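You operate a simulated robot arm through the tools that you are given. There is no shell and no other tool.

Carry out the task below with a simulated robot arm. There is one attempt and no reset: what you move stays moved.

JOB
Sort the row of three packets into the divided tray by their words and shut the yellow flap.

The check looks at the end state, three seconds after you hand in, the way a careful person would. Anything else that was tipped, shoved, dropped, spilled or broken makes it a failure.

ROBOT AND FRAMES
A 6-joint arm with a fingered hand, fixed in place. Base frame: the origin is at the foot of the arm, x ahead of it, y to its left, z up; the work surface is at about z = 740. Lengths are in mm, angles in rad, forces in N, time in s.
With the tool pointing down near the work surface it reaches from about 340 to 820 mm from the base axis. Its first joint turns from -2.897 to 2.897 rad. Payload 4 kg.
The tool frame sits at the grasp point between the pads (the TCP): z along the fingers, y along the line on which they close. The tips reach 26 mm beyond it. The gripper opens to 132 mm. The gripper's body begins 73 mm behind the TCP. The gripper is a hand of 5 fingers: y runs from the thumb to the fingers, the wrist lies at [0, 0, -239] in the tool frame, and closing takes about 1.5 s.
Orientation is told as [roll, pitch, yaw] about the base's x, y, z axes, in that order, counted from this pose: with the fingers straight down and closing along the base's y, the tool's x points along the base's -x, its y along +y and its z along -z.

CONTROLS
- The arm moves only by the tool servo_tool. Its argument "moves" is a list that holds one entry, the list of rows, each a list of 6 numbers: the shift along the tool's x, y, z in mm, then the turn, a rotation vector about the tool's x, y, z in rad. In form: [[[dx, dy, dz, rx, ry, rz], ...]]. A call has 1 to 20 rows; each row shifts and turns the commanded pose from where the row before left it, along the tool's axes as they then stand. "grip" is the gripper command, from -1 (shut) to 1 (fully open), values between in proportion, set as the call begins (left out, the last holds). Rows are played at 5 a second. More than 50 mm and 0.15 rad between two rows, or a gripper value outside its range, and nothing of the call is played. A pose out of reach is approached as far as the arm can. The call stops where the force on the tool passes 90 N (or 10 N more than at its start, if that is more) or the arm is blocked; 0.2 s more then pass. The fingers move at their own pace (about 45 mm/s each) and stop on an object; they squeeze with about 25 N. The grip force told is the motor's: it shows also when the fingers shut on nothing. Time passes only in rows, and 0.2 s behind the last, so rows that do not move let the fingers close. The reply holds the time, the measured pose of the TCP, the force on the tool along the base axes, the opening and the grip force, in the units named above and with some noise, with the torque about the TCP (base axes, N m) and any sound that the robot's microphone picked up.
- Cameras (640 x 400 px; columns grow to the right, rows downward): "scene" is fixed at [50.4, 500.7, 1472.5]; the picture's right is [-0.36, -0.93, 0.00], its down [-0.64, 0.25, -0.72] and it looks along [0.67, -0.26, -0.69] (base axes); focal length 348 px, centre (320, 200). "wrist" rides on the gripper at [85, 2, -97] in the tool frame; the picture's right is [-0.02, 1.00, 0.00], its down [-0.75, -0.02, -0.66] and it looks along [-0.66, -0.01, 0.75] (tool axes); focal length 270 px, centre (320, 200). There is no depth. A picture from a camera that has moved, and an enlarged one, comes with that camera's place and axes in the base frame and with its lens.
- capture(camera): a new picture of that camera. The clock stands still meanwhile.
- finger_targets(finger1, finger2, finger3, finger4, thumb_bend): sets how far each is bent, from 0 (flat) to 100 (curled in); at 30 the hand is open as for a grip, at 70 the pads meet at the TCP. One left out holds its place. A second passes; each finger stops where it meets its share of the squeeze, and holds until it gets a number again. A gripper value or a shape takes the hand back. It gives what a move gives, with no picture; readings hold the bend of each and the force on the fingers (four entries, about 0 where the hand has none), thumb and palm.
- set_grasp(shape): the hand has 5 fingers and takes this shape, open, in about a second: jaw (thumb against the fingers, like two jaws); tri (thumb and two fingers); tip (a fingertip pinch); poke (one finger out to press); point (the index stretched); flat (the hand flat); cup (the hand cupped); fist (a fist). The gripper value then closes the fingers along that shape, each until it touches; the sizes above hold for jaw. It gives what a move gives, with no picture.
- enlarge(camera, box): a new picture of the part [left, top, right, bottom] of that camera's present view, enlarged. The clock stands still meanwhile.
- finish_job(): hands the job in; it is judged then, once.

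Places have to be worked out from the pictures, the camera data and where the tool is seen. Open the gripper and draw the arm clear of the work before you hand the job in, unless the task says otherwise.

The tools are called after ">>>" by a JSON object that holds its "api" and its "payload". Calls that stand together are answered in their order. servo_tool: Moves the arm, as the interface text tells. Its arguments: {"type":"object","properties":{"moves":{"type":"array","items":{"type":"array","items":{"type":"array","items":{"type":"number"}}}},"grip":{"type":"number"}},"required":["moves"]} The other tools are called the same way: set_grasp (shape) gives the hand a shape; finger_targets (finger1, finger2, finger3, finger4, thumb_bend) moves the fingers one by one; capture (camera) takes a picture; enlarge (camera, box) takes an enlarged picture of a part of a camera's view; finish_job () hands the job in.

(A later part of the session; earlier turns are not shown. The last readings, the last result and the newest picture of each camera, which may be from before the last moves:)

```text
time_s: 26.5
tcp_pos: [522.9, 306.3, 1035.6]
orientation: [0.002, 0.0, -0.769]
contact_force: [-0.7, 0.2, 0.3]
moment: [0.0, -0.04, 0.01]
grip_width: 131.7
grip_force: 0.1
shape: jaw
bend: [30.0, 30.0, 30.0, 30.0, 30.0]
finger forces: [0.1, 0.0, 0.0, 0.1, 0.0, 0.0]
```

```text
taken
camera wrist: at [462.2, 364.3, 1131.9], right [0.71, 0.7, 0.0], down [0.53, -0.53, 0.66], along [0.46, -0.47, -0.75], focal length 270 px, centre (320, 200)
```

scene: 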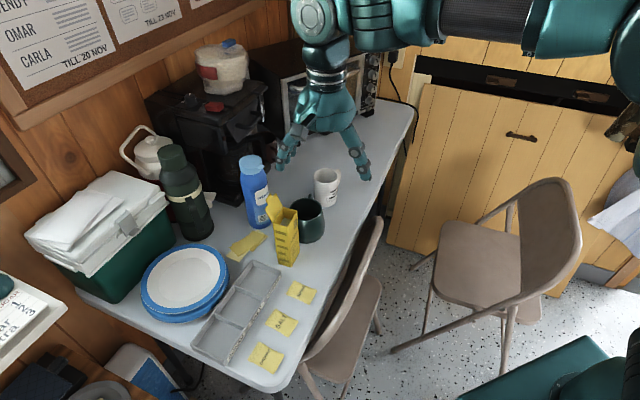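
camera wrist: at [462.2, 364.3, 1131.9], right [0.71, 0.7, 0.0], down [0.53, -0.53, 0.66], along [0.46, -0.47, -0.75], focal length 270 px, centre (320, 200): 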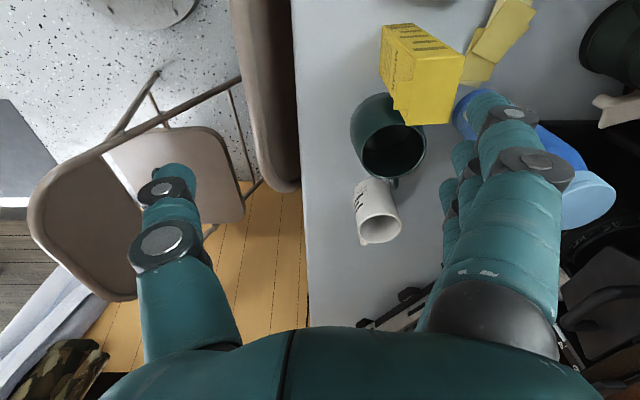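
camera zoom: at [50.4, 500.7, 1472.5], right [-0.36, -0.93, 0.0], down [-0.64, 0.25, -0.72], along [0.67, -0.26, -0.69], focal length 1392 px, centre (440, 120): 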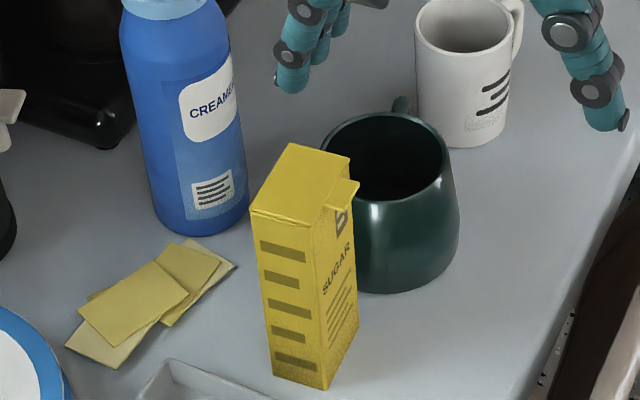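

The flap stays shut and the carton hasn't moved. Next are the packets: I'll turn the hand back to yaw 0.73, half close it to about 75 mm so the fingers fit between packets, and move above the SUGAR packet at (480,379).

>>> {"api": "servo_tool", "payload": {"moves": [[[0, 0, 0, 0, 0, -0.15], [0, 0, 0, 0, 0, -0.15], [0, 0, 0, 0, 0, -0.15], [0, 0, 0, 0, 0, -0.15], [0, 0, 0, 0, 0, -0.15], [0, 0, 0, 0, 0, -0.15], [0, 0, 0, 0, 0, -0.15], [0, 0, 0, 0, 0, -0.15], [0, 0, 0, 0, 0, -0.15], [0, 0, 0, 0, 0, -0.15], [-8, 42, 0, 0, 0, 0], [-8.8, 41.2, 0, 0, 0, 0], [0, 0, 40, 0, 0, 0], [0, 0, 40, 0, 0, 0], [0, 0, 40, 0, 0, 0], [0, 0, 40, 0, 0, 0], [0, 0, 0, 0, 0, 0], [0, 0, 0, 0, 0, 0]]], "grip": 0.14}}

>>> {"api": "capture", "payload": {"camera": "wrist"}}

>>> {"api": "capture", "payload": {"camera": "scene"}}

```text
time_s: 30.3
tcp_pos: [481.4, 379.7, 873.4]
orientation: [0.001, -0.001, 0.729]
contact_force: [0.4, 1.0, 0.2]
moment: [0.01, 0.01, 0.0]
grip_width: 76.0
grip_force: 0.1
shape: jaw
bend: [72.0, 72.0, 72.0, 72.0, 70.0]
finger forces: [0.1, 0.0, 0.0, 0.0, 0.0, 0.0]
```

```text
taken
camera wrist: at [415.7, 323.1, 970.2], right [-0.65, 0.76, 0.0], down [0.57, 0.49, 0.66], along [0.5, 0.43, -0.75], focal length 270 px, centre (320, 200)
```

wrist: 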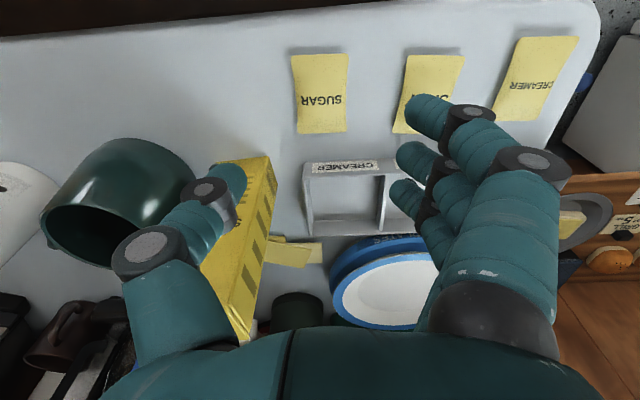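

```text
taken
```

scene: 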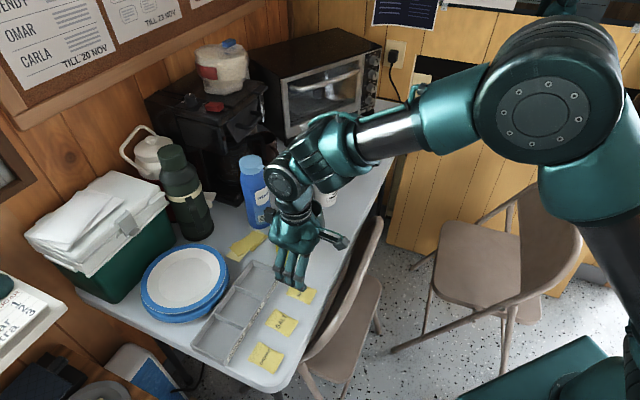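

The hand is above the SUGAR packet. I'll measure the fingertip height at this half-open setting.

>>> {"api": "enlarge", "payload": {"camera": "scene", "box": [240, 200, 360, 320]}}

>>> {"api": "enlarge", "payload": {"camera": "wrist", "box": [180, 40, 480, 240]}}

```text
3.33 times, centred on (300, 260) of scene
camera zoom: at [50.4, 500.7, 1472.5], right [-0.36, -0.93, 0.0], down [-0.64, 0.25, -0.72], along [0.67, -0.26, -0.69], focal length 1160 px, centre (387, 0)
```

zoom: 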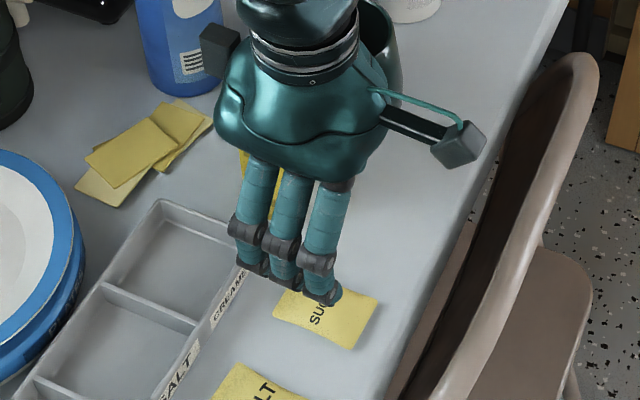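

```text
2.00 times, centred on (330, 140) of wrist
camera zoom: at [415.7, 323.1, 970.2], right [-0.65, 0.76, 0.0], down [0.57, 0.49, 0.66], along [0.5, 0.43, -0.75], focal length 541 px, centre (300, 320)
```

zoom: 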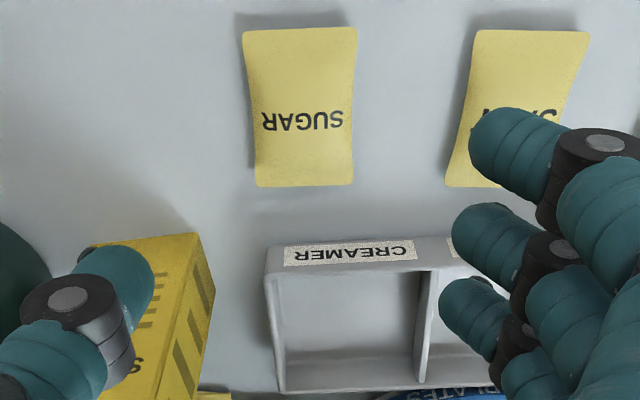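

At this opening the tips are about 26–28 mm below the TCP, and the packet is centred between thumb and fingers to within 1–2 mm. I'll descend toward the table, slowing near the bottom.

>>> {"api": "servo_tool", "payload": {"moves": [[[2, 0, 25, 0, 0, 0], [0, 0, 25, 0, 0, 0], [0, 0, 20, 0, 0, 0], [0, 0, 10, 0, 0, 0], [0, 0, 5, 0, 0, 0], [0, 0, 0, 0, 0, 0]]]}}

>>> {"api": "capture", "payload": {"camera": "wrist"}}

>>> {"api": "enlarge", "payload": {"camera": "scene", "box": [240, 220, 360, 340]}}

```text
time_s: 31.7
tcp_pos: [478.3, 377.4, 785.9]
orientation: [0.0, 0.001, 0.729]
contact_force: [0.2, 0.0, -0.7]
moment: [-0.01, 0.0, -0.01]
grip_width: 76.3
grip_force: 0.1
shape: jaw
bend: [72.0, 72.0, 72.0, 72.0, 70.0]
finger forces: [0.1, 0.1, 0.0, 0.1, 0.0, 0.1]
```

```text
taken
camera wrist: at [414.2, 320.8, 884.5], right [-0.65, 0.76, 0.0], down [0.57, 0.49, 0.66], along [0.5, 0.43, -0.75], focal length 270 px, centre (320, 200)
```

wrist: 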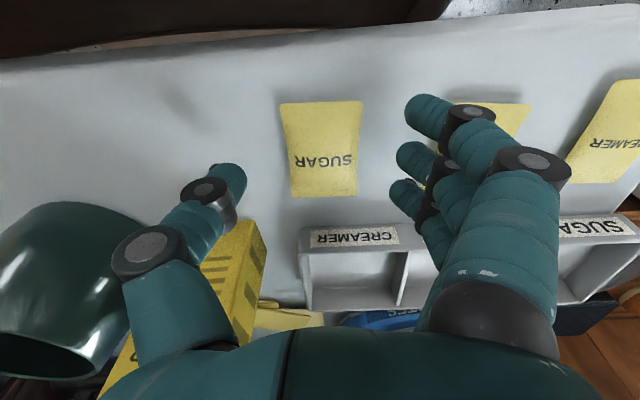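

```text
3.33 times, centred on (300, 280) of scene
camera zoom: at [50.4, 500.7, 1472.5], right [-0.36, -0.93, 0.0], down [-0.64, 0.25, -0.72], along [0.67, -0.26, -0.69], focal length 1160 px, centre (387, -67)
```

zoom: 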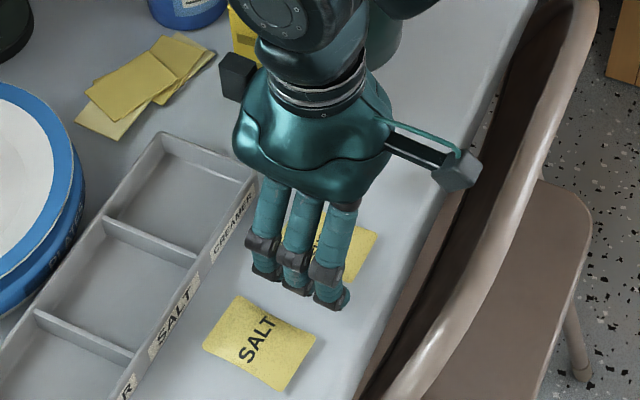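

It's clear on all sides. I'll creep down in 2 mm steps while watching the force.

>>> {"api": "servo_tool", "payload": {"moves": [[[0, 0, 2, 0, 0, 0], [0, 0, 2, 0, 0, 0], [0, 0, 2, 0, 0, 0], [0, 0, 2, 0, 0, 0], [0, 0, 2, 0, 0, 0], [0, 0, 2, 0, 0, 0], [0, 0, 0, 0, 0, 0]]]}}

>>> {"api": "enlarge", "payload": {"camera": "wrist", "box": [180, 60, 480, 260]}}

>>> {"api": "enlarge", "payload": {"camera": "scene", "box": [260, 260, 340, 340]}}

```text
time_s: 33.3
tcp_pos: [477.6, 375.8, 775.4]
orientation: [0.002, -0.002, 0.729]
contact_force: [0.6, -1.0, 0.1]
moment: [-0.01, 0.0, -0.02]
grip_width: 76.1
grip_force: 0.1
shape: jaw
bend: [72.0, 72.0, 72.0, 72.0, 70.0]
finger forces: [0.0, 0.0, 0.0, 0.0, 0.0, 0.0]
```

```text
2.00 times, centred on (330, 160) of wrist
camera zoom: at [412.3, 321.2, 872.3], right [-0.65, 0.76, 0.0], down [0.57, 0.49, 0.66], along [0.5, 0.43, -0.75], focal length 541 px, centre (300, 280)
```

zoom: 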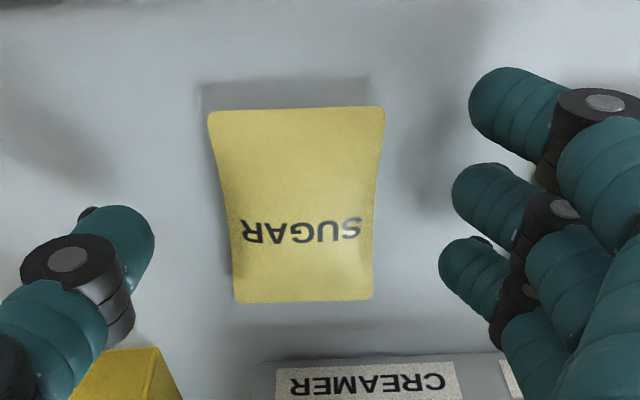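

```text
5.00 times, centred on (300, 300) of scene
camera zoom: at [50.4, 500.7, 1472.5], right [-0.36, -0.93, 0.0], down [-0.64, 0.25, -0.72], along [0.67, -0.26, -0.69], focal length 1740 px, centre (420, -300)
```

zoom: 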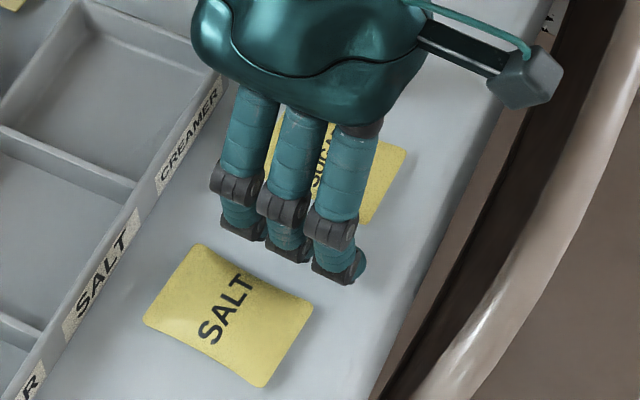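

There's no contact yet at 775. I'll creep down a little further.

>>> {"api": "servo_tool", "payload": {"moves": [[[0, 0, 1.5, 0, 0, 0], [0, 0, 1.5, 0, 0, 0], [0, 0, 1.5, 0, 0, 0], [0, 0, 0, 0, 0, 0]]]}}

>>> {"api": "enlarge", "payload": {"camera": "scene", "box": [260, 260, 340, 340]}}

```text
time_s: 34.3
tcp_pos: [477.3, 376.8, 771.2]
orientation: [-0.001, -0.001, 0.73]
contact_force: [0.4, 0.3, 0.0]
moment: [-0.02, 0.04, -0.01]
grip_width: 76.0
grip_force: 0.1
shape: jaw
bend: [72.0, 72.0, 72.0, 72.0, 70.0]
finger forces: [0.1, 0.0, 0.0, 0.0, 0.0, 0.1]
```

```text
5.00 times, centred on (300, 300) of scene
camera zoom: at [50.4, 500.7, 1472.5], right [-0.36, -0.93, 0.0], down [-0.64, 0.25, -0.72], along [0.67, -0.26, -0.69], focal length 1740 px, centre (420, -300)
```

zoom: 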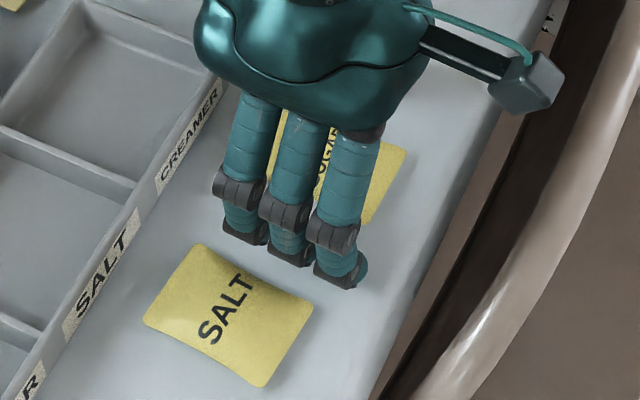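

The tips should be at packet mid-height now. I'll close gently onto the packet and watch.

>>> {"api": "servo_tool", "payload": {"moves": [[[0, 0, 0, 0, 0, 0], [0, 0, 0, 0, 0, 0], [0, 0, 0, 0, 0, 0], [0, 0, 0, 0, 0, 0]]], "grip": -0.3}}

>>> {"api": "enlarge", "payload": {"camera": "wrist", "box": [180, 60, 480, 260]}}

>>> {"api": "enlarge", "payload": {"camera": "scene", "box": [260, 260, 340, 340]}}

```text
time_s: 35.3
tcp_pos: [476.5, 376.0, 769.5]
orientation: [-0.002, 0.0, 0.728]
contact_force: [0.3, 0.1, 0.1]
moment: [0.02, -0.01, 0.0]
grip_width: 47.0
grip_force: 0.0
shape: jaw
bend: [73.0, 73.0, 73.0, 73.0, 70.0]
finger forces: [0.0, 0.0, 0.0, 0.0, 0.1, 0.0]
```

```text
2.00 times, centred on (330, 160) of wrist
camera zoom: at [412.5, 320.4, 867.7], right [-0.65, 0.76, 0.0], down [0.57, 0.49, 0.66], along [0.5, 0.43, -0.75], focal length 541 px, centre (300, 280)
```

zoom: 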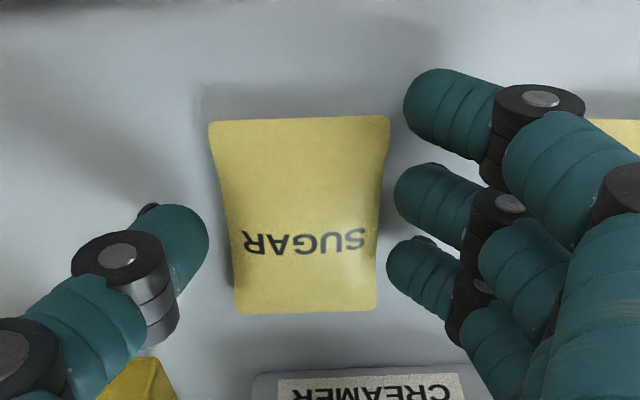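

```text
5.00 times, centred on (300, 300) of scene
camera zoom: at [50.4, 500.7, 1472.5], right [-0.36, -0.93, 0.0], down [-0.64, 0.25, -0.72], along [0.67, -0.26, -0.69], focal length 1740 px, centre (420, -300)
```

zoom: 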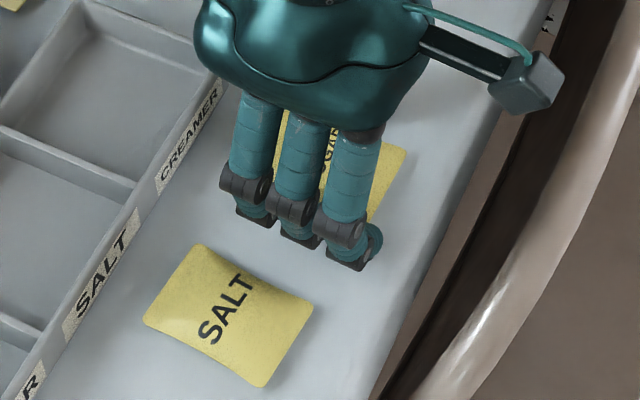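

The gap on each side is now small and even. I'll close onto the packet.

>>> {"api": "servo_tool", "payload": {"moves": [[[0, 0, 0, 0, 0, 0], [0, 0, 0, 0, 0, 0], [0, 0, 0, 0, 0, 0], [0, 0, 0, 0, 0, 0]]], "grip": -0.55}}

>>> {"api": "enlarge", "payload": {"camera": "wrist", "box": [180, 60, 480, 260]}}

>>> {"api": "enlarge", "payload": {"camera": "scene", "box": [260, 240, 340, 320]}}

```text
time_s: 36.3
tcp_pos: [477.1, 378.0, 771.5]
orientation: [0.0, 0.0, 0.728]
contact_force: [-0.1, 0.2, 3.3]
moment: [-0.07, -0.06, 0.05]
grip_width: 34.4
grip_force: 24.9
shape: jaw
bend: [74.0, 73.0, 73.0, 73.0, 70.0]
finger forces: [4.1, 6.9, 6.2, 6.0, 21.5, 0.0]
```

```text
2.00 times, centred on (330, 160) of wrist
camera zoom: at [412.6, 320.4, 867.9], right [-0.65, 0.76, 0.0], down [0.57, 0.49, 0.66], along [0.5, 0.43, -0.75], focal length 541 px, centre (300, 280)
```

zoom: 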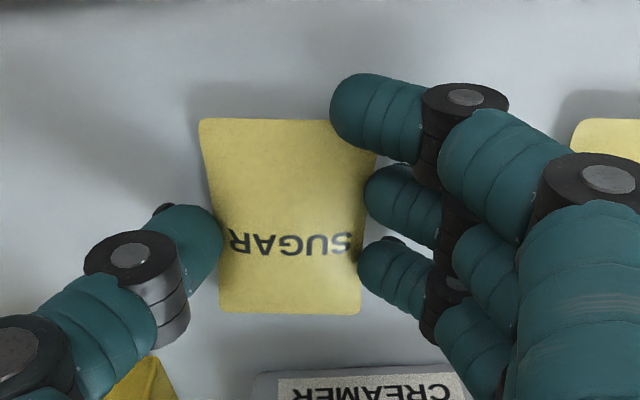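

```text
5.00 times, centred on (300, 280) of scene
camera zoom: at [50.4, 500.7, 1472.5], right [-0.36, -0.93, 0.0], down [-0.64, 0.25, -0.72], along [0.67, -0.26, -0.69], focal length 1740 px, centre (420, -200)
```

zoom: 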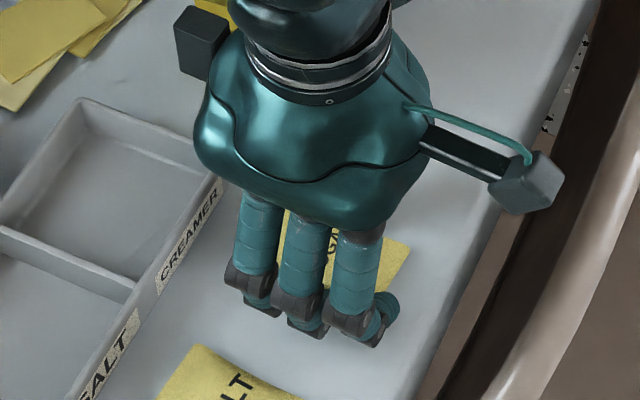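

Gripped: 34 mm wide, fingers about 23 N against thumb 21.5 N. I'll lift slowly and check that the packet comes along.

>>> {"api": "servo_tool", "payload": {"moves": [[[0, 0, -3, 0, 0, 0], [0, 0, -4, 0, 0, 0], [0, 0, -6, 0, 0, 0], [0, 0, -8, 0, 0, 0], [0, 0, -10, 0, 0, 0], [0, 0, 0, 0, 0, 0]]]}}

>>> {"api": "enlarge", "payload": {"camera": "wrist", "box": [180, 60, 480, 260]}}

>>> {"api": "enlarge", "payload": {"camera": "scene", "box": [260, 240, 340, 320]}}

```text
time_s: 37.7
tcp_pos: [479.5, 376.2, 800.8]
orientation: [-0.002, 0.001, 0.729]
contact_force: [-0.4, -0.9, -0.8]
moment: [0.02, 0.03, -0.01]
grip_width: 34.0
grip_force: 24.9
shape: jaw
bend: [74.0, 73.0, 73.0, 73.0, 70.0]
finger forces: [3.7, 6.8, 6.4, 6.2, 18.3, 0.0]
```

```text
2.00 times, centred on (330, 160) of wrist
camera zoom: at [414.3, 320.0, 898.9], right [-0.65, 0.76, 0.0], down [0.57, 0.49, 0.66], along [0.5, 0.43, -0.75], focal length 541 px, centre (300, 280)
```

zoom: 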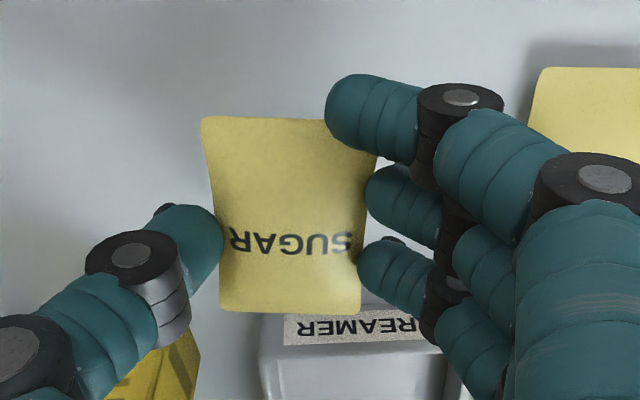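

```text
5.00 times, centred on (300, 280) of scene
camera zoom: at [50.4, 500.7, 1472.5], right [-0.36, -0.93, 0.0], down [-0.64, 0.25, -0.72], along [0.67, -0.26, -0.69], focal length 1740 px, centre (420, -200)
```

zoom: 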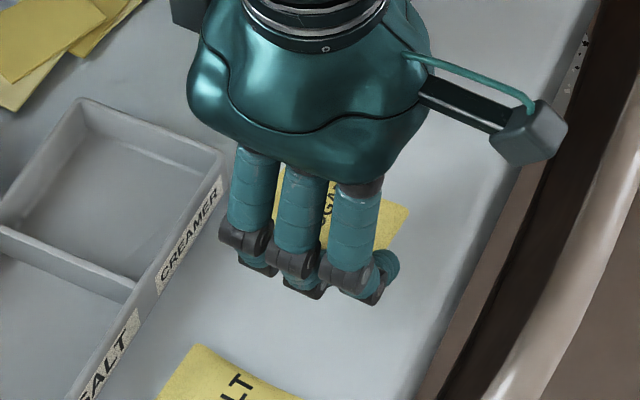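

The packet is held level. I'll lift higher, carry it over the SUGAR compartment at about (434,578), and align yaw with the tray.

>>> {"api": "servo_tool", "payload": {"moves": [[[0, 0, -25, 0, 0, 0], [0, 0, -30, 0, 0, 0], [0, 0, -15, 0, 0, 0], [-12, 22, 0, 0, 0, 0], [-17, 30, 0, 0, 0, 0], [-17, 30, 0, 0, 0, 0], [-17, 31, 0, 0, 0, 0], [-17, 31, 0, 0, 0, 0], [-12.5, 22.8, 0, 0, 0, 0], [-8, 14, 0, 0, 0, 0], [0, 0, 0, 0, 0, -0.045], [0, 0, 0, 0, 0, 0], [0, 0, 0, 0, 0, 0]]]}}

>>> {"api": "capture", "payload": {"camera": "wrist"}}

>>> {"api": "capture", "payload": {"camera": "scene"}}

```text
time_s: 40.5
tcp_pos: [432.8, 579.5, 871.8]
orientation: [-0.001, -0.002, 0.775]
contact_force: [0.3, -0.1, -0.3]
moment: [0.0, 0.03, 0.0]
grip_width: 20.4
grip_force: 25.3
shape: jaw
bend: [75.0, 75.0, 75.0, 75.0, 76.0]
finger forces: [0.0, 0.1, 0.0, 0.1, 0.0, 0.1]
```

```text
taken
camera wrist: at [369.8, 521.5, 968.6], right [-0.68, 0.73, 0.0], down [0.55, 0.52, 0.66], along [0.48, 0.45, -0.75], focal length 270 px, centre (320, 200)
```

wrist: 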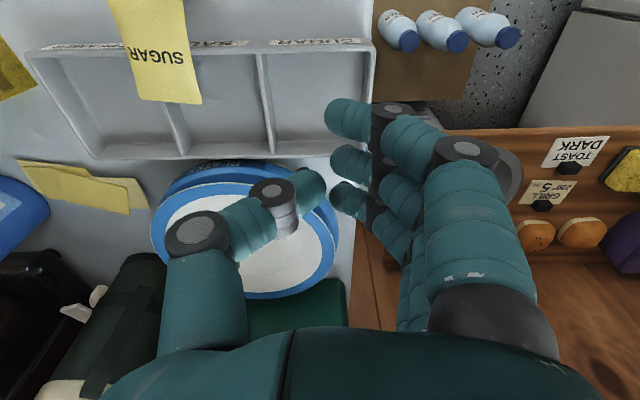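

```text
taken
```

scene: 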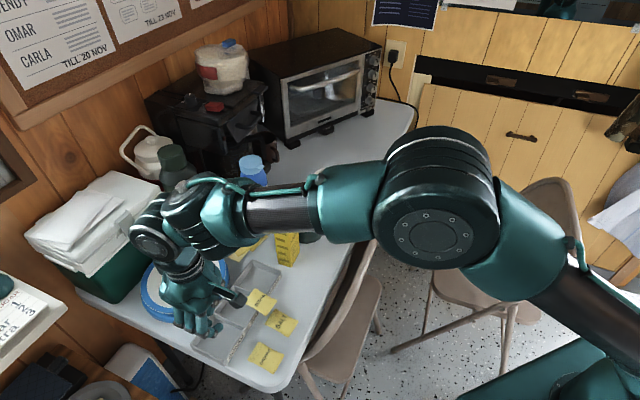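

The packet slipped out during the carry. It now appears to rest on the tray rim near the CREAMER/SALT divider. I'll look closely before doing anything.

>>> {"api": "enlarge", "payload": {"camera": "scene", "box": [180, 250, 320, 390]}}

>>> {"api": "enlarge", "payload": {"camera": "wrist", "box": [0, 0, 380, 200]}}

```text
2.86 times, centred on (250, 320) of scene
camera zoom: at [50.4, 500.7, 1472.5], right [-0.36, -0.93, 0.0], down [-0.64, 0.25, -0.72], along [0.67, -0.26, -0.69], focal length 994 px, centre (520, -143)
```

zoom: 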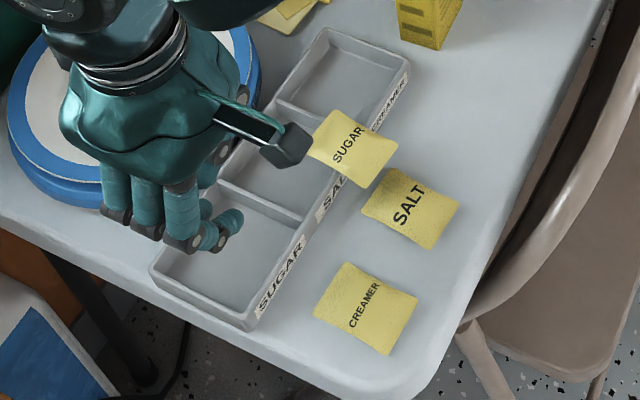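

```text
1.68 times, centred on (190, 100) of wrist
camera zoom: at [369.8, 521.5, 968.6], right [-0.68, 0.73, 0.0], down [0.55, 0.52, 0.66], along [0.48, 0.45, -0.75], focal length 455 px, centre (539, 368)
```

zoom: 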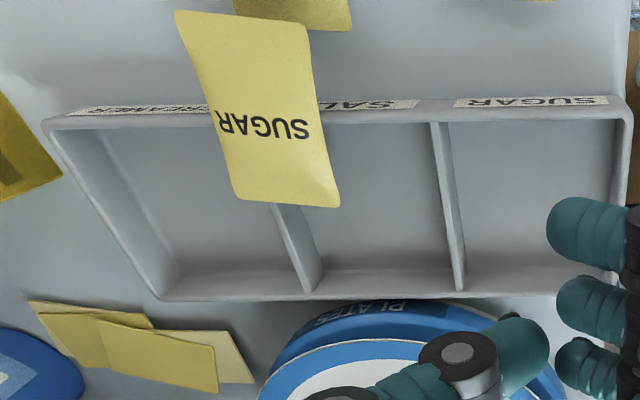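

The packet rests across the tray's front wall with its centre near (474,476), and nothing else has moved. I think the rounded fingertips squeezed its edge out. I'll back off to open space above and look at the "tip" and "tri" shapes for a better pinch.

>>> {"api": "servo_tool", "payload": {"moves": [[[0, 0, -40, 0, 0, 0], [0, 0, -40, 0, 0, 0], [0, 0, -40, 0, 0, 0], [30, -31, 0, 0, 0, 0], [30, -31, 0, 0, 0, 0], [30, -31, 0, 0, 0, 0], [0, 0, 0, 0, 0, 0]]]}}

>>> {"api": "set_grasp", "payload": {"shape": "tip"}}

>>> {"api": "capture", "payload": {"camera": "wrist"}}

>>> {"api": "enlarge", "payload": {"camera": "scene", "box": [220, 180, 380, 340]}}

```text
time_s: 42.1
tcp_pos: [433.7, 454.5, 992.6]
orientation: [0.0, 0.0, 0.774]
contact_force: [-0.2, 1.0, 0.2]
moment: [0.05, 0.02, 0.02]
grip_width: 19.9
grip_force: 24.9
shape: jaw
bend: [75.0, 75.0, 75.0, 75.0, 76.0]
finger forces: [0.0, 0.0, 0.0, 0.0, 0.0, 0.0]
```

```text
time_s: 43.0
tcp_pos: [434.1, 454.3, 993.7]
orientation: [0.0, 0.002, 0.773]
contact_force: [0.6, -0.4, -0.9]
moment: [-0.01, 0.01, 0.0]
grip_width: 132.0
grip_force: 0.2
shape: tip
bend: [0.0, 30.0, 30.0, 0.0, 30.0]
finger forces: [0.0, 0.0, 0.0, 0.0, 0.1, 0.0]
```

```text
taken
camera wrist: at [370.8, 394.8, 1090.5], right [-0.68, 0.73, 0.0], down [0.55, 0.52, 0.66], along [0.48, 0.45, -0.75], focal length 270 px, centre (320, 200)
```

wrist: 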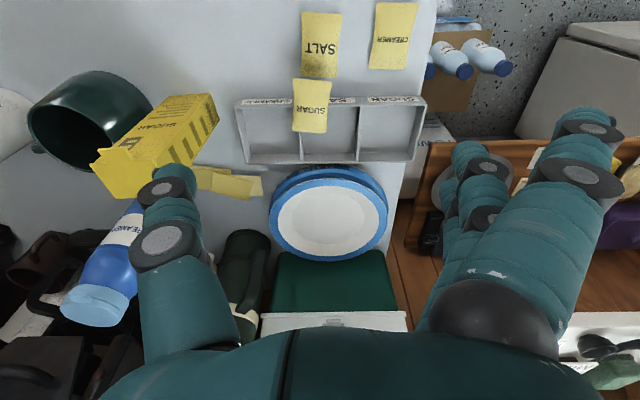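

```text
2.50 times, centred on (300, 260) of scene
camera zoom: at [50.4, 500.7, 1472.5], right [-0.36, -0.93, 0.0], down [-0.64, 0.25, -0.72], along [0.67, -0.26, -0.69], focal length 870 px, centre (370, 50)
```

zoom: 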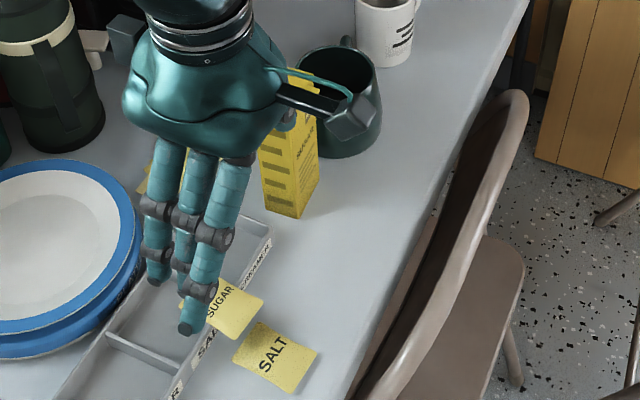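

"Tip" leaves the index and little finger sticking straight out, which would foul neighbouring things. I'll try direct finger targets to see whether the pads can close with the tips more vertical.

>>> {"api": "finger_targets", "payload": {"finger1": 55, "finger2": 55, "finger3": 55, "finger4": 55, "thumb_bend": 55}}

>>> {"api": "capture", "payload": {"camera": "wrist"}}

>>> {"api": "enlarge", "payload": {"camera": "scene", "box": [220, 180, 380, 340]}}

```text
time_s: 44.0
tcp_pos: [433.7, 453.9, 993.5]
orientation: [0.0, 0.001, 0.775]
contact_force: [0.3, 0.6, 0.4]
moment: [0.01, 0.02, -0.02]
grip_width: 60.5
grip_force: 0.1
shape: fingers
bend: [55.0, 55.0, 55.0, 55.0, 55.0]
finger forces: [0.0, 0.1, 0.1, 0.0, 0.0, 0.0]
```

```text
taken
camera wrist: at [370.8, 394.8, 1090.5], right [-0.68, 0.73, 0.0], down [0.55, 0.52, 0.66], along [0.48, 0.45, -0.75], focal length 270 px, centre (320, 200)
```

wrist: 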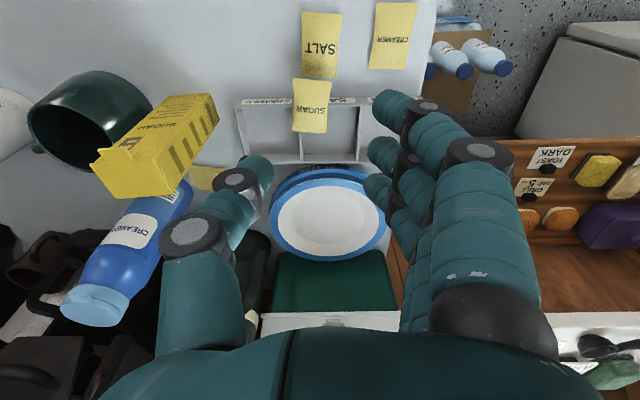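

```text
2.50 times, centred on (300, 260) of scene
camera zoom: at [50.4, 500.7, 1472.5], right [-0.36, -0.93, 0.0], down [-0.64, 0.25, -0.72], along [0.67, -0.26, -0.69], focal length 870 px, centre (370, 50)
```

zoom: 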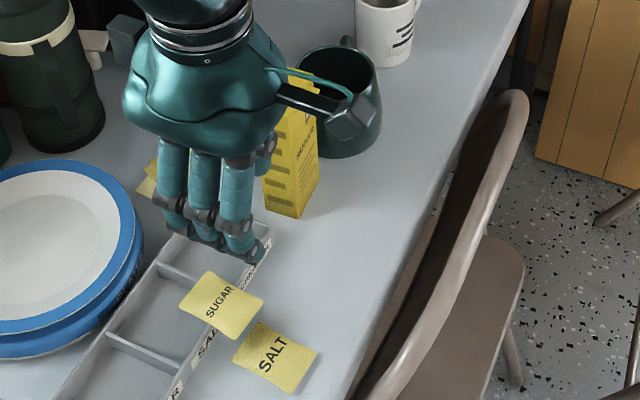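

Direct targets bring no clear gain over jaw. I'll use jaw again but carry low and slowly, with intermediate checks. First, a closer look at how the SUGAR packet is resting, from above it.

>>> {"api": "set_grasp", "payload": {"shape": "jaw"}}

>>> {"api": "servo_tool", "payload": {"moves": [[[-22, -6, 0, 0, 0, 0], [-22, -6.3, 0, 0, 0, 0], [0, 0, 0, 0, 0, 0.14], [0, 0, 25, 0, 0, 0], [0, 0, 35, 0, 0, 0], [0, 0, 30, 0, 0, 0], [0, 0, 20, 0, 0, 0], [0, 0, 0, 0, 0, 0]]], "grip": 0.14}}

>>> {"api": "enlarge", "payload": {"camera": "wrist", "box": [180, 40, 480, 240]}}

>>> {"api": "enlarge", "payload": {"camera": "scene", "box": [220, 230, 340, 350]}}

```text
time_s: 44.9
tcp_pos: [433.5, 454.5, 993.8]
orientation: [-0.001, -0.001, 0.776]
contact_force: [-1.0, 0.5, -0.1]
moment: [0.03, -0.01, 0.03]
grip_width: 132.0
grip_force: 0.2
shape: jaw
bend: [30.0, 30.0, 30.0, 30.0, 30.0]
finger forces: [0.1, 0.1, 0.0, 0.0, 0.0, 0.0]
```

```text
time_s: 46.7
tcp_pos: [473.1, 470.0, 882.8]
orientation: [0.0, 0.0, 0.634]
contact_force: [0.4, 0.8, 0.1]
moment: [0.0, 0.02, -0.03]
grip_width: 76.0
grip_force: 0.1
shape: jaw
bend: [72.0, 72.0, 72.0, 72.0, 70.0]
finger forces: [0.0, 0.0, 0.0, 0.0, 0.0, 0.0]
```

```text
2.00 times, centred on (330, 140) of wrist
camera zoom: at [402.5, 421.1, 980.5], right [-0.58, 0.82, 0.0], down [0.62, 0.43, 0.66], along [0.54, 0.38, -0.75], focal length 541 px, centre (300, 320)
```

zoom: 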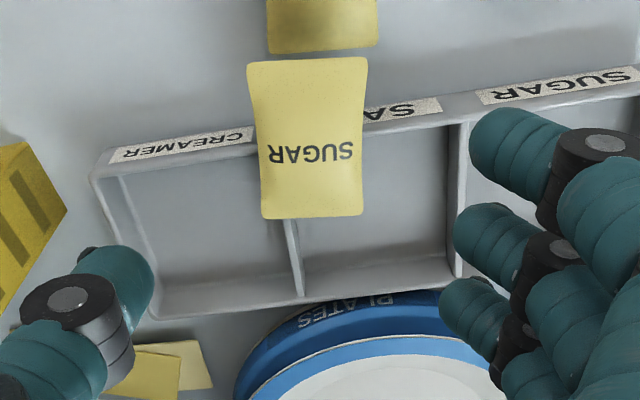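

```text
3.33 times, centred on (280, 290) of scene
camera zoom: at [50.4, 500.7, 1472.5], right [-0.36, -0.93, 0.0], down [-0.64, 0.25, -0.72], along [0.67, -0.26, -0.69], focal length 1160 px, centre (453, -100)
```

zoom: 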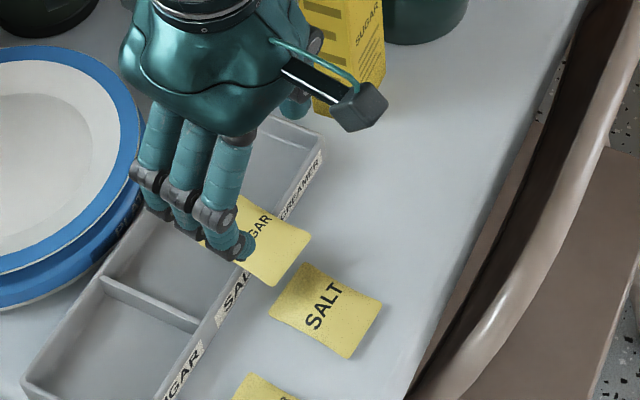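

The packet lies roughly level on the rim, aligned with yaw 0.634. The hand needs about +4.6 mm in y. I'll correct that and come down to about z=806, just above where the thumb would touch the wall top.

>>> {"api": "servo_tool", "payload": {"moves": [[[-1, 4.6, 20, 0, 0, 0], [0, 0, 25, 0, 0, 0], [0, 0, 15, 0, 0, 0], [0, 0, 10, 0, 0, 0], [0, 0, 5, 0, 0, 0], [0, 0, 0, 0, 0, 0]]]}}

>>> {"api": "enlarge", "payload": {"camera": "wrist", "box": [180, 60, 480, 260]}}

>>> {"api": "enlarge", "payload": {"camera": "scene", "box": [230, 250, 330, 350]}}

```text
time_s: 48.1
tcp_pos: [472.7, 475.0, 808.4]
orientation: [0.0, -0.001, 0.636]
contact_force: [0.4, -0.4, -1.1]
moment: [0.02, 0.01, 0.0]
grip_width: 76.3
grip_force: 0.0
shape: jaw
bend: [72.0, 72.0, 72.0, 72.0, 70.0]
finger forces: [0.1, 0.0, 0.0, 0.1, 0.0, 0.1]
```

```text
2.00 times, centred on (330, 160) of wrist
camera zoom: at [402.3, 426.1, 904.5], right [-0.58, 0.82, 0.0], down [0.62, 0.43, 0.66], along [0.54, 0.38, -0.75], focal length 541 px, centre (300, 280)
```

zoom: 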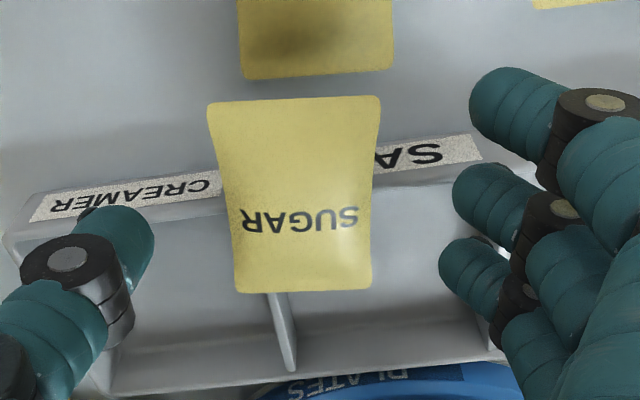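

```text
4.00 times, centred on (280, 300) of scene
camera zoom: at [50.4, 500.7, 1472.5], right [-0.36, -0.93, 0.0], down [-0.64, 0.25, -0.72], along [0.67, -0.26, -0.69], focal length 1392 px, centre (480, -200)
```

zoom: 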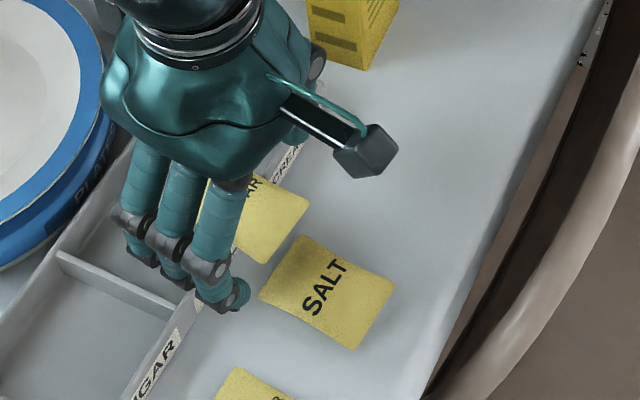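

The hand is well centred on the packet. I'll creep down, watching for contact with the wall.

>>> {"api": "servo_tool", "payload": {"moves": [[[0, 0, 1.5, 0, 0, 0], [0, 0, 1.5, 0, 0, 0], [0, 0, 1.5, 0, 0, 0], [0, 0, 1.5, 0, 0, 0], [0, 0, 0, 0, 0, 0]]]}}

```text
time_s: 49.3
tcp_pos: [471.9, 476.6, 800.0]
orientation: [0.001, -0.001, 0.635]
contact_force: [0.7, -0.6, 0.5]
moment: [0.01, 0.02, 0.0]
grip_width: 76.2
grip_force: 0.1
shape: jaw
bend: [72.0, 72.0, 72.0, 72.0, 70.0]
finger forces: [0.0, 0.0, 0.0, 0.0, 0.1, 0.0]
```

No contact so far. I'll close in two stages here.

>>> {"api": "servo_tool", "payload": {"moves": [[[0, 0, 0, 0, 0, 0], [0, 0, 0, 0, 0, 0], [0, 0, 0, 0, 0, 0], [0, 0, 0, 0, 0, 0]]], "grip": -0.3}}

>>> {"api": "enlarge", "payload": {"camera": "wrist", "box": [180, 60, 480, 260]}}

>>> {"api": "enlarge", "payload": {"camera": "scene", "box": [230, 250, 330, 350]}}

```text
time_s: 50.3
tcp_pos: [471.5, 476.1, 802.0]
orientation: [-0.001, 0.001, 0.635]
contact_force: [0.6, -0.3, 0.9]
moment: [0.0, -0.01, 0.01]
grip_width: 46.8
grip_force: 0.1
shape: jaw
bend: [73.0, 73.0, 73.0, 73.0, 70.0]
finger forces: [0.0, 0.0, 0.0, 0.0, 0.0, 0.1]
```

```text
2.00 times, centred on (330, 160) of wrist
camera zoom: at [401.8, 426.2, 898.3], right [-0.58, 0.82, 0.0], down [0.62, 0.43, 0.66], along [0.54, 0.38, -0.75], focal length 541 px, centre (300, 280)
```

zoom: 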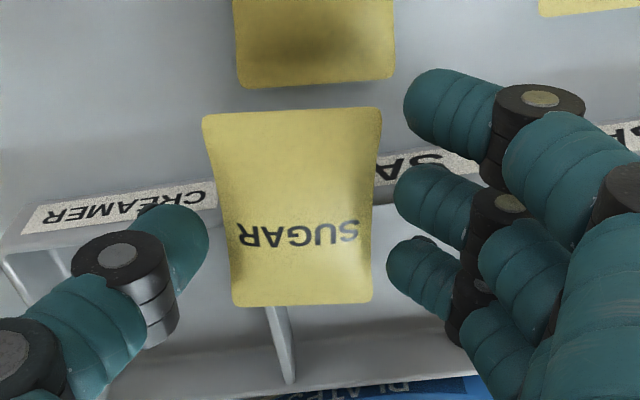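

```text
4.00 times, centred on (280, 300) of scene
camera zoom: at [50.4, 500.7, 1472.5], right [-0.36, -0.93, 0.0], down [-0.64, 0.25, -0.72], along [0.67, -0.26, -0.69], focal length 1392 px, centre (480, -200)
```

zoom: 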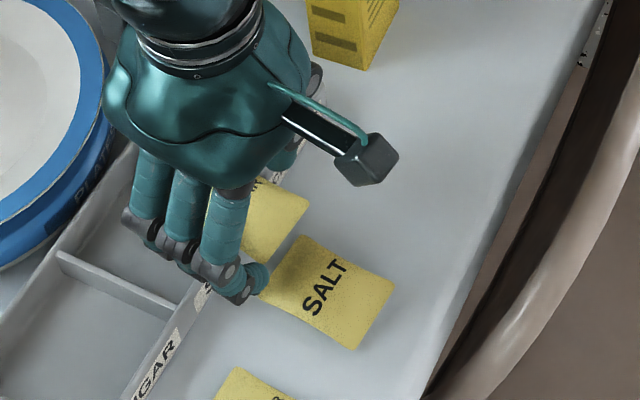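

I'll go about 2 mm lower for a deeper grip, then close.

>>> {"api": "servo_tool", "payload": {"moves": [[[0, 0, 1, 0, 0, 0], [0, 0, 1.2, 0, 0, 0], [0, 0, 0, 0, 0, 0]]]}}

>>> {"api": "servo_tool", "payload": {"moves": [[[0, 0, 0, 0, 0, 0], [0, 0, 0, 0, 0, 0], [0, 0, 0, 0, 0, 0], [0, 0, 0, 0, 0, 0], [0, 0, 0, 0, 0, 0]]], "grip": -0.8}}

>>> {"api": "enlarge", "payload": {"camera": "wrist", "box": [180, 60, 480, 260]}}

```text
time_s: 51.1
tcp_pos: [472.3, 477.6, 798.9]
orientation: [0.002, 0.001, 0.636]
contact_force: [-0.2, -1.2, 0.6]
moment: [-0.02, 0.02, -0.01]
grip_width: 46.7
grip_force: 0.2
shape: jaw
bend: [73.0, 73.0, 73.0, 73.0, 70.0]
finger forces: [0.0, 0.1, 0.0, 0.0, 0.0, 0.1]
```

```text
time_s: 52.3
tcp_pos: [471.5, 477.4, 798.7]
orientation: [0.0, 0.0, 0.636]
contact_force: [-0.5, -0.4, 4.9]
moment: [-0.08, -0.07, -0.03]
grip_width: 35.3
grip_force: 24.7
shape: jaw
bend: [73.0, 73.0, 73.0, 73.0, 70.0]
finger forces: [5.2, 5.7, 5.6, 5.9, 21.0, 0.0]
```

```text
2.00 times, centred on (330, 160) of wrist
camera zoom: at [401.6, 427.1, 896.5], right [-0.58, 0.82, 0.0], down [0.62, 0.43, 0.66], along [0.54, 0.38, -0.75], focal length 541 px, centre (300, 280)
```

zoom: 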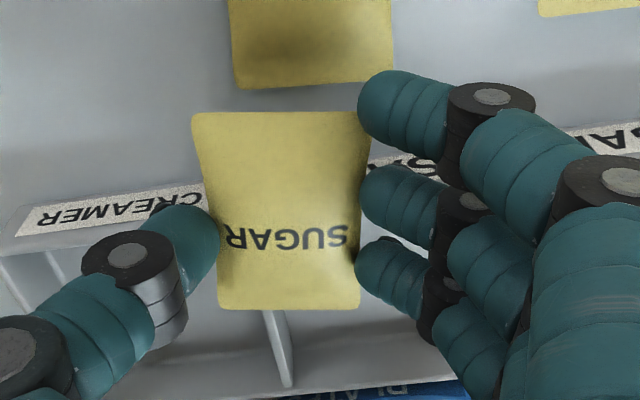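

This is a more even grip: fingers about 22 N in total, thumb 21 N. I'll lift slowly by about 20 mm and check.

>>> {"api": "servo_tool", "payload": {"moves": [[[0, 0, -1, 0, 0, 0], [0, 0, -2, 0, 0, 0], [0, 0, -3, 0, 0, 0], [0, 0, -3, 0, 0, 0], [0, 0, -3, 0, 0, 0], [0, 0, -3, 0, 0, 0], [0, 0, -2, 0, 0, 0], [0, 0, -1, 0, 0, 0], [0, 0, 0, 0, 0, 0]]]}}

>>> {"api": "enlarge", "payload": {"camera": "wrist", "box": [180, 60, 480, 260]}}

>>> {"api": "enlarge", "payload": {"camera": "scene", "box": [230, 250, 330, 350]}}

```text
time_s: 54.3
tcp_pos: [472.0, 475.2, 815.1]
orientation: [0.0, -0.001, 0.635]
contact_force: [-0.5, -0.2, 0.1]
moment: [-0.01, 0.02, 0.05]
grip_width: 30.2
grip_force: 24.9
shape: jaw
bend: [74.0, 74.0, 74.0, 74.0, 70.0]
finger forces: [3.9, 3.9, 3.8, 4.1, 19.5, 0.0]
```

```text
2.00 times, centred on (330, 160) of wrist
camera zoom: at [401.9, 425.5, 913.5], right [-0.58, 0.82, 0.0], down [0.62, 0.43, 0.66], along [0.54, 0.38, -0.75], focal length 541 px, centre (300, 280)
```

zoom: 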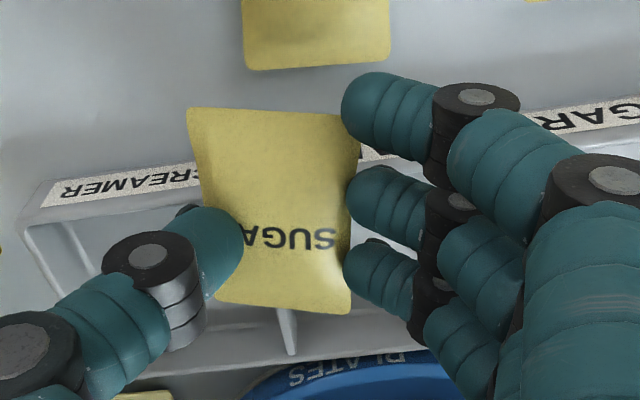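

```text
4.00 times, centred on (280, 300) of scene
camera zoom: at [50.4, 500.7, 1472.5], right [-0.36, -0.93, 0.0], down [-0.64, 0.25, -0.72], along [0.67, -0.26, -0.69], focal length 1392 px, centre (480, -200)
```

zoom: 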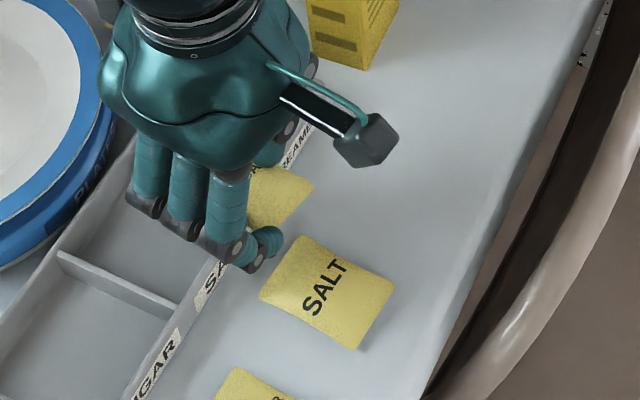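

The wrist view shows the thumb riding up over the packet's edge. Measured in the tool frame, the thumb tip sits about 9 mm higher than the fingertips, which explains the slip. I'll set the packet back on the rim, release, and re-grip with the hand rolled 0.2 rad so both sides are level.

>>> {"api": "servo_tool", "payload": {"moves": [[[0, 0, 3, 0, 0, 0], [0, 0, 3, 0, 0, 0], [0, 0, 3, 0, 0, 0], [0, 0, 3, 0, 0, 0], [0, 0, 1.5, 0, 0, 0], [0, 0, 0, 0, 0, 0]]]}}

>>> {"api": "enlarge", "payload": {"camera": "wrist", "box": [180, 60, 480, 260]}}

```text
time_s: 55.7
tcp_pos: [472.4, 476.7, 802.8]
orientation: [0.0, -0.001, 0.634]
contact_force: [0.6, -0.9, 5.0]
moment: [-0.11, -0.12, -0.02]
grip_width: 30.3
grip_force: 24.8
shape: jaw
bend: [74.0, 74.0, 74.0, 74.0, 70.0]
finger forces: [4.0, 4.0, 3.8, 4.1, 20.1, 0.0]
```

```text
2.00 times, centred on (330, 160) of wrist
camera zoom: at [402.2, 426.6, 901.0], right [-0.58, 0.82, 0.0], down [0.61, 0.43, 0.66], along [0.54, 0.38, -0.75], focal length 541 px, centre (300, 280)
```

zoom: 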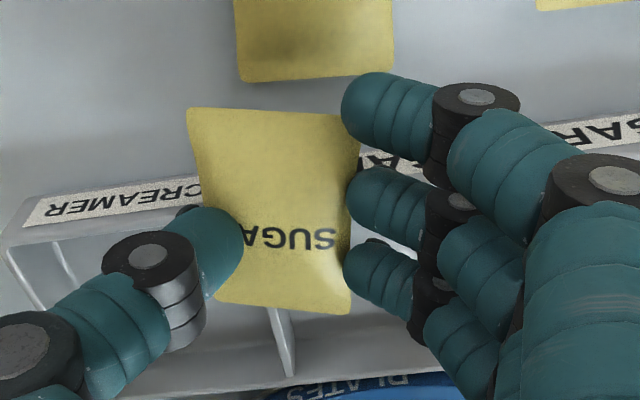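

It's in contact with the rim again (5 N). I'll open the fingers to free it.

>>> {"api": "servo_tool", "payload": {"moves": [[[0, 0, 0, 0, 0, 0], [0, 0, 0, 0, 0, 0], [0, 0, 0, 0, 0, 0], [0, 0, 0, 0, 0, 0]]], "grip": -0.1}}

>>> {"api": "enlarge", "payload": {"camera": "wrist", "box": [180, 60, 480, 260]}}

>>> {"api": "enlarge", "payload": {"camera": "scene", "box": [230, 250, 330, 350]}}

```text
time_s: 56.7
tcp_pos: [471.0, 477.5, 801.9]
orientation: [0.0, 0.001, 0.636]
contact_force: [0.0, -0.2, 0.2]
moment: [0.0, 0.01, 0.03]
grip_width: 58.4
grip_force: 0.0
shape: jaw
bend: [73.0, 73.0, 73.0, 73.0, 70.0]
finger forces: [0.0, 0.0, 0.1, 0.1, 0.1, 0.0]
```

```text
2.00 times, centred on (330, 160) of wrist
camera zoom: at [402.1, 426.5, 900.7], right [-0.58, 0.82, 0.0], down [0.62, 0.43, 0.66], along [0.54, 0.38, -0.75], focal length 541 px, centre (300, 280)
```

zoom: 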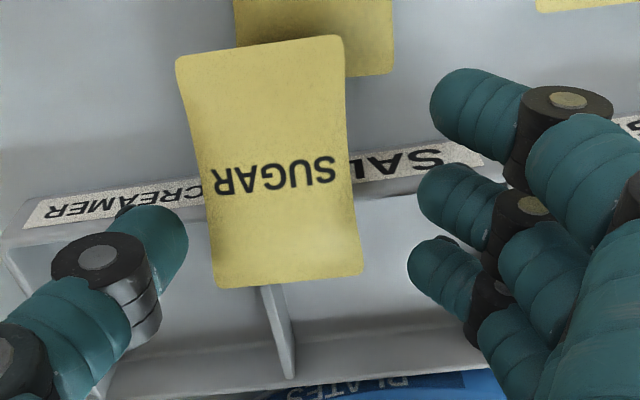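

```text
4.00 times, centred on (280, 300) of scene
camera zoom: at [50.4, 500.7, 1472.5], right [-0.36, -0.93, 0.0], down [-0.64, 0.25, -0.72], along [0.67, -0.26, -0.69], focal length 1392 px, centre (480, -200)
```

zoom: 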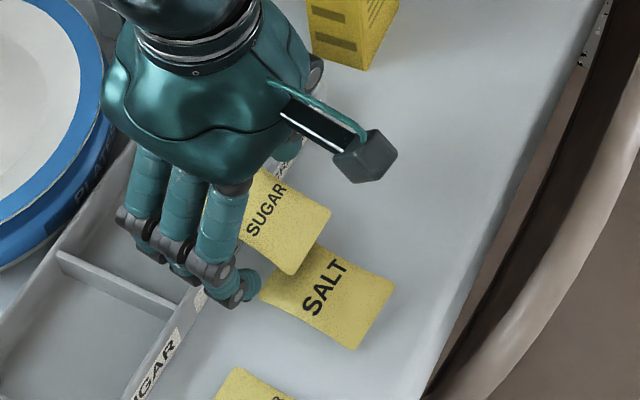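

The packet has now tipped. It leans over the tray's front wall, with its outer end on or near the SALT packet and the table. I'll lift the hand straight off and look at it properly before planning the next grip.

>>> {"api": "servo_tool", "payload": {"moves": [[[0, 0, -10, 0, 0, 0], [0, 0, -25, 0, 0, 0], [0, 0, -35, 0, 0, 0], [0, 0, -30, 0, 0, 0], [0, 0, 0, 0, 0, 0]]]}}

>>> {"api": "enlarge", "payload": {"camera": "wrist", "box": [200, 20, 440, 180]}}

>>> {"api": "enlarge", "payload": {"camera": "scene", "box": [230, 260, 330, 340]}}

```text
time_s: 57.9
tcp_pos: [469.2, 474.8, 902.5]
orientation: [0.001, 0.0, 0.635]
contact_force: [0.1, 0.0, -0.3]
moment: [0.04, -0.02, 0.02]
grip_width: 58.4
grip_force: 0.0
shape: jaw
bend: [73.0, 73.0, 73.0, 73.0, 70.0]
finger forces: [0.1, 0.1, 0.0, 0.0, 0.0, 0.0]
```

```text
2.50 times, centred on (320, 100) of wrist
camera zoom: at [399.7, 424.4, 1000.4], right [-0.58, 0.82, 0.0], down [0.62, 0.43, 0.66], along [0.54, 0.38, -0.75], focal length 676 px, centre (320, 450)
```

zoom: 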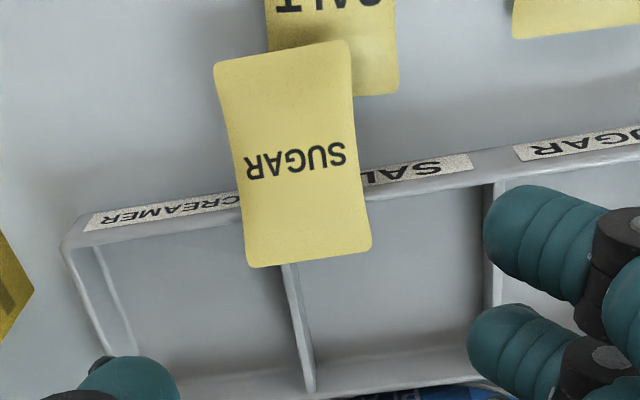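

```text
5.00 times, centred on (280, 300) of scene
camera zoom: at [50.4, 500.7, 1472.5], right [-0.36, -0.93, 0.0], down [-0.64, 0.25, -0.72], along [0.67, -0.26, -0.69], focal length 1740 px, centre (520, -300)
```

zoom: 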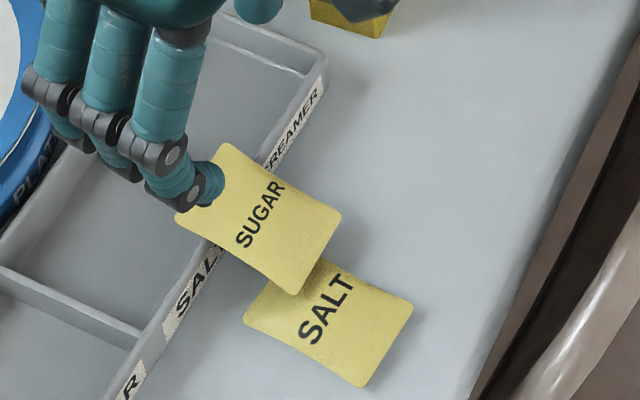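

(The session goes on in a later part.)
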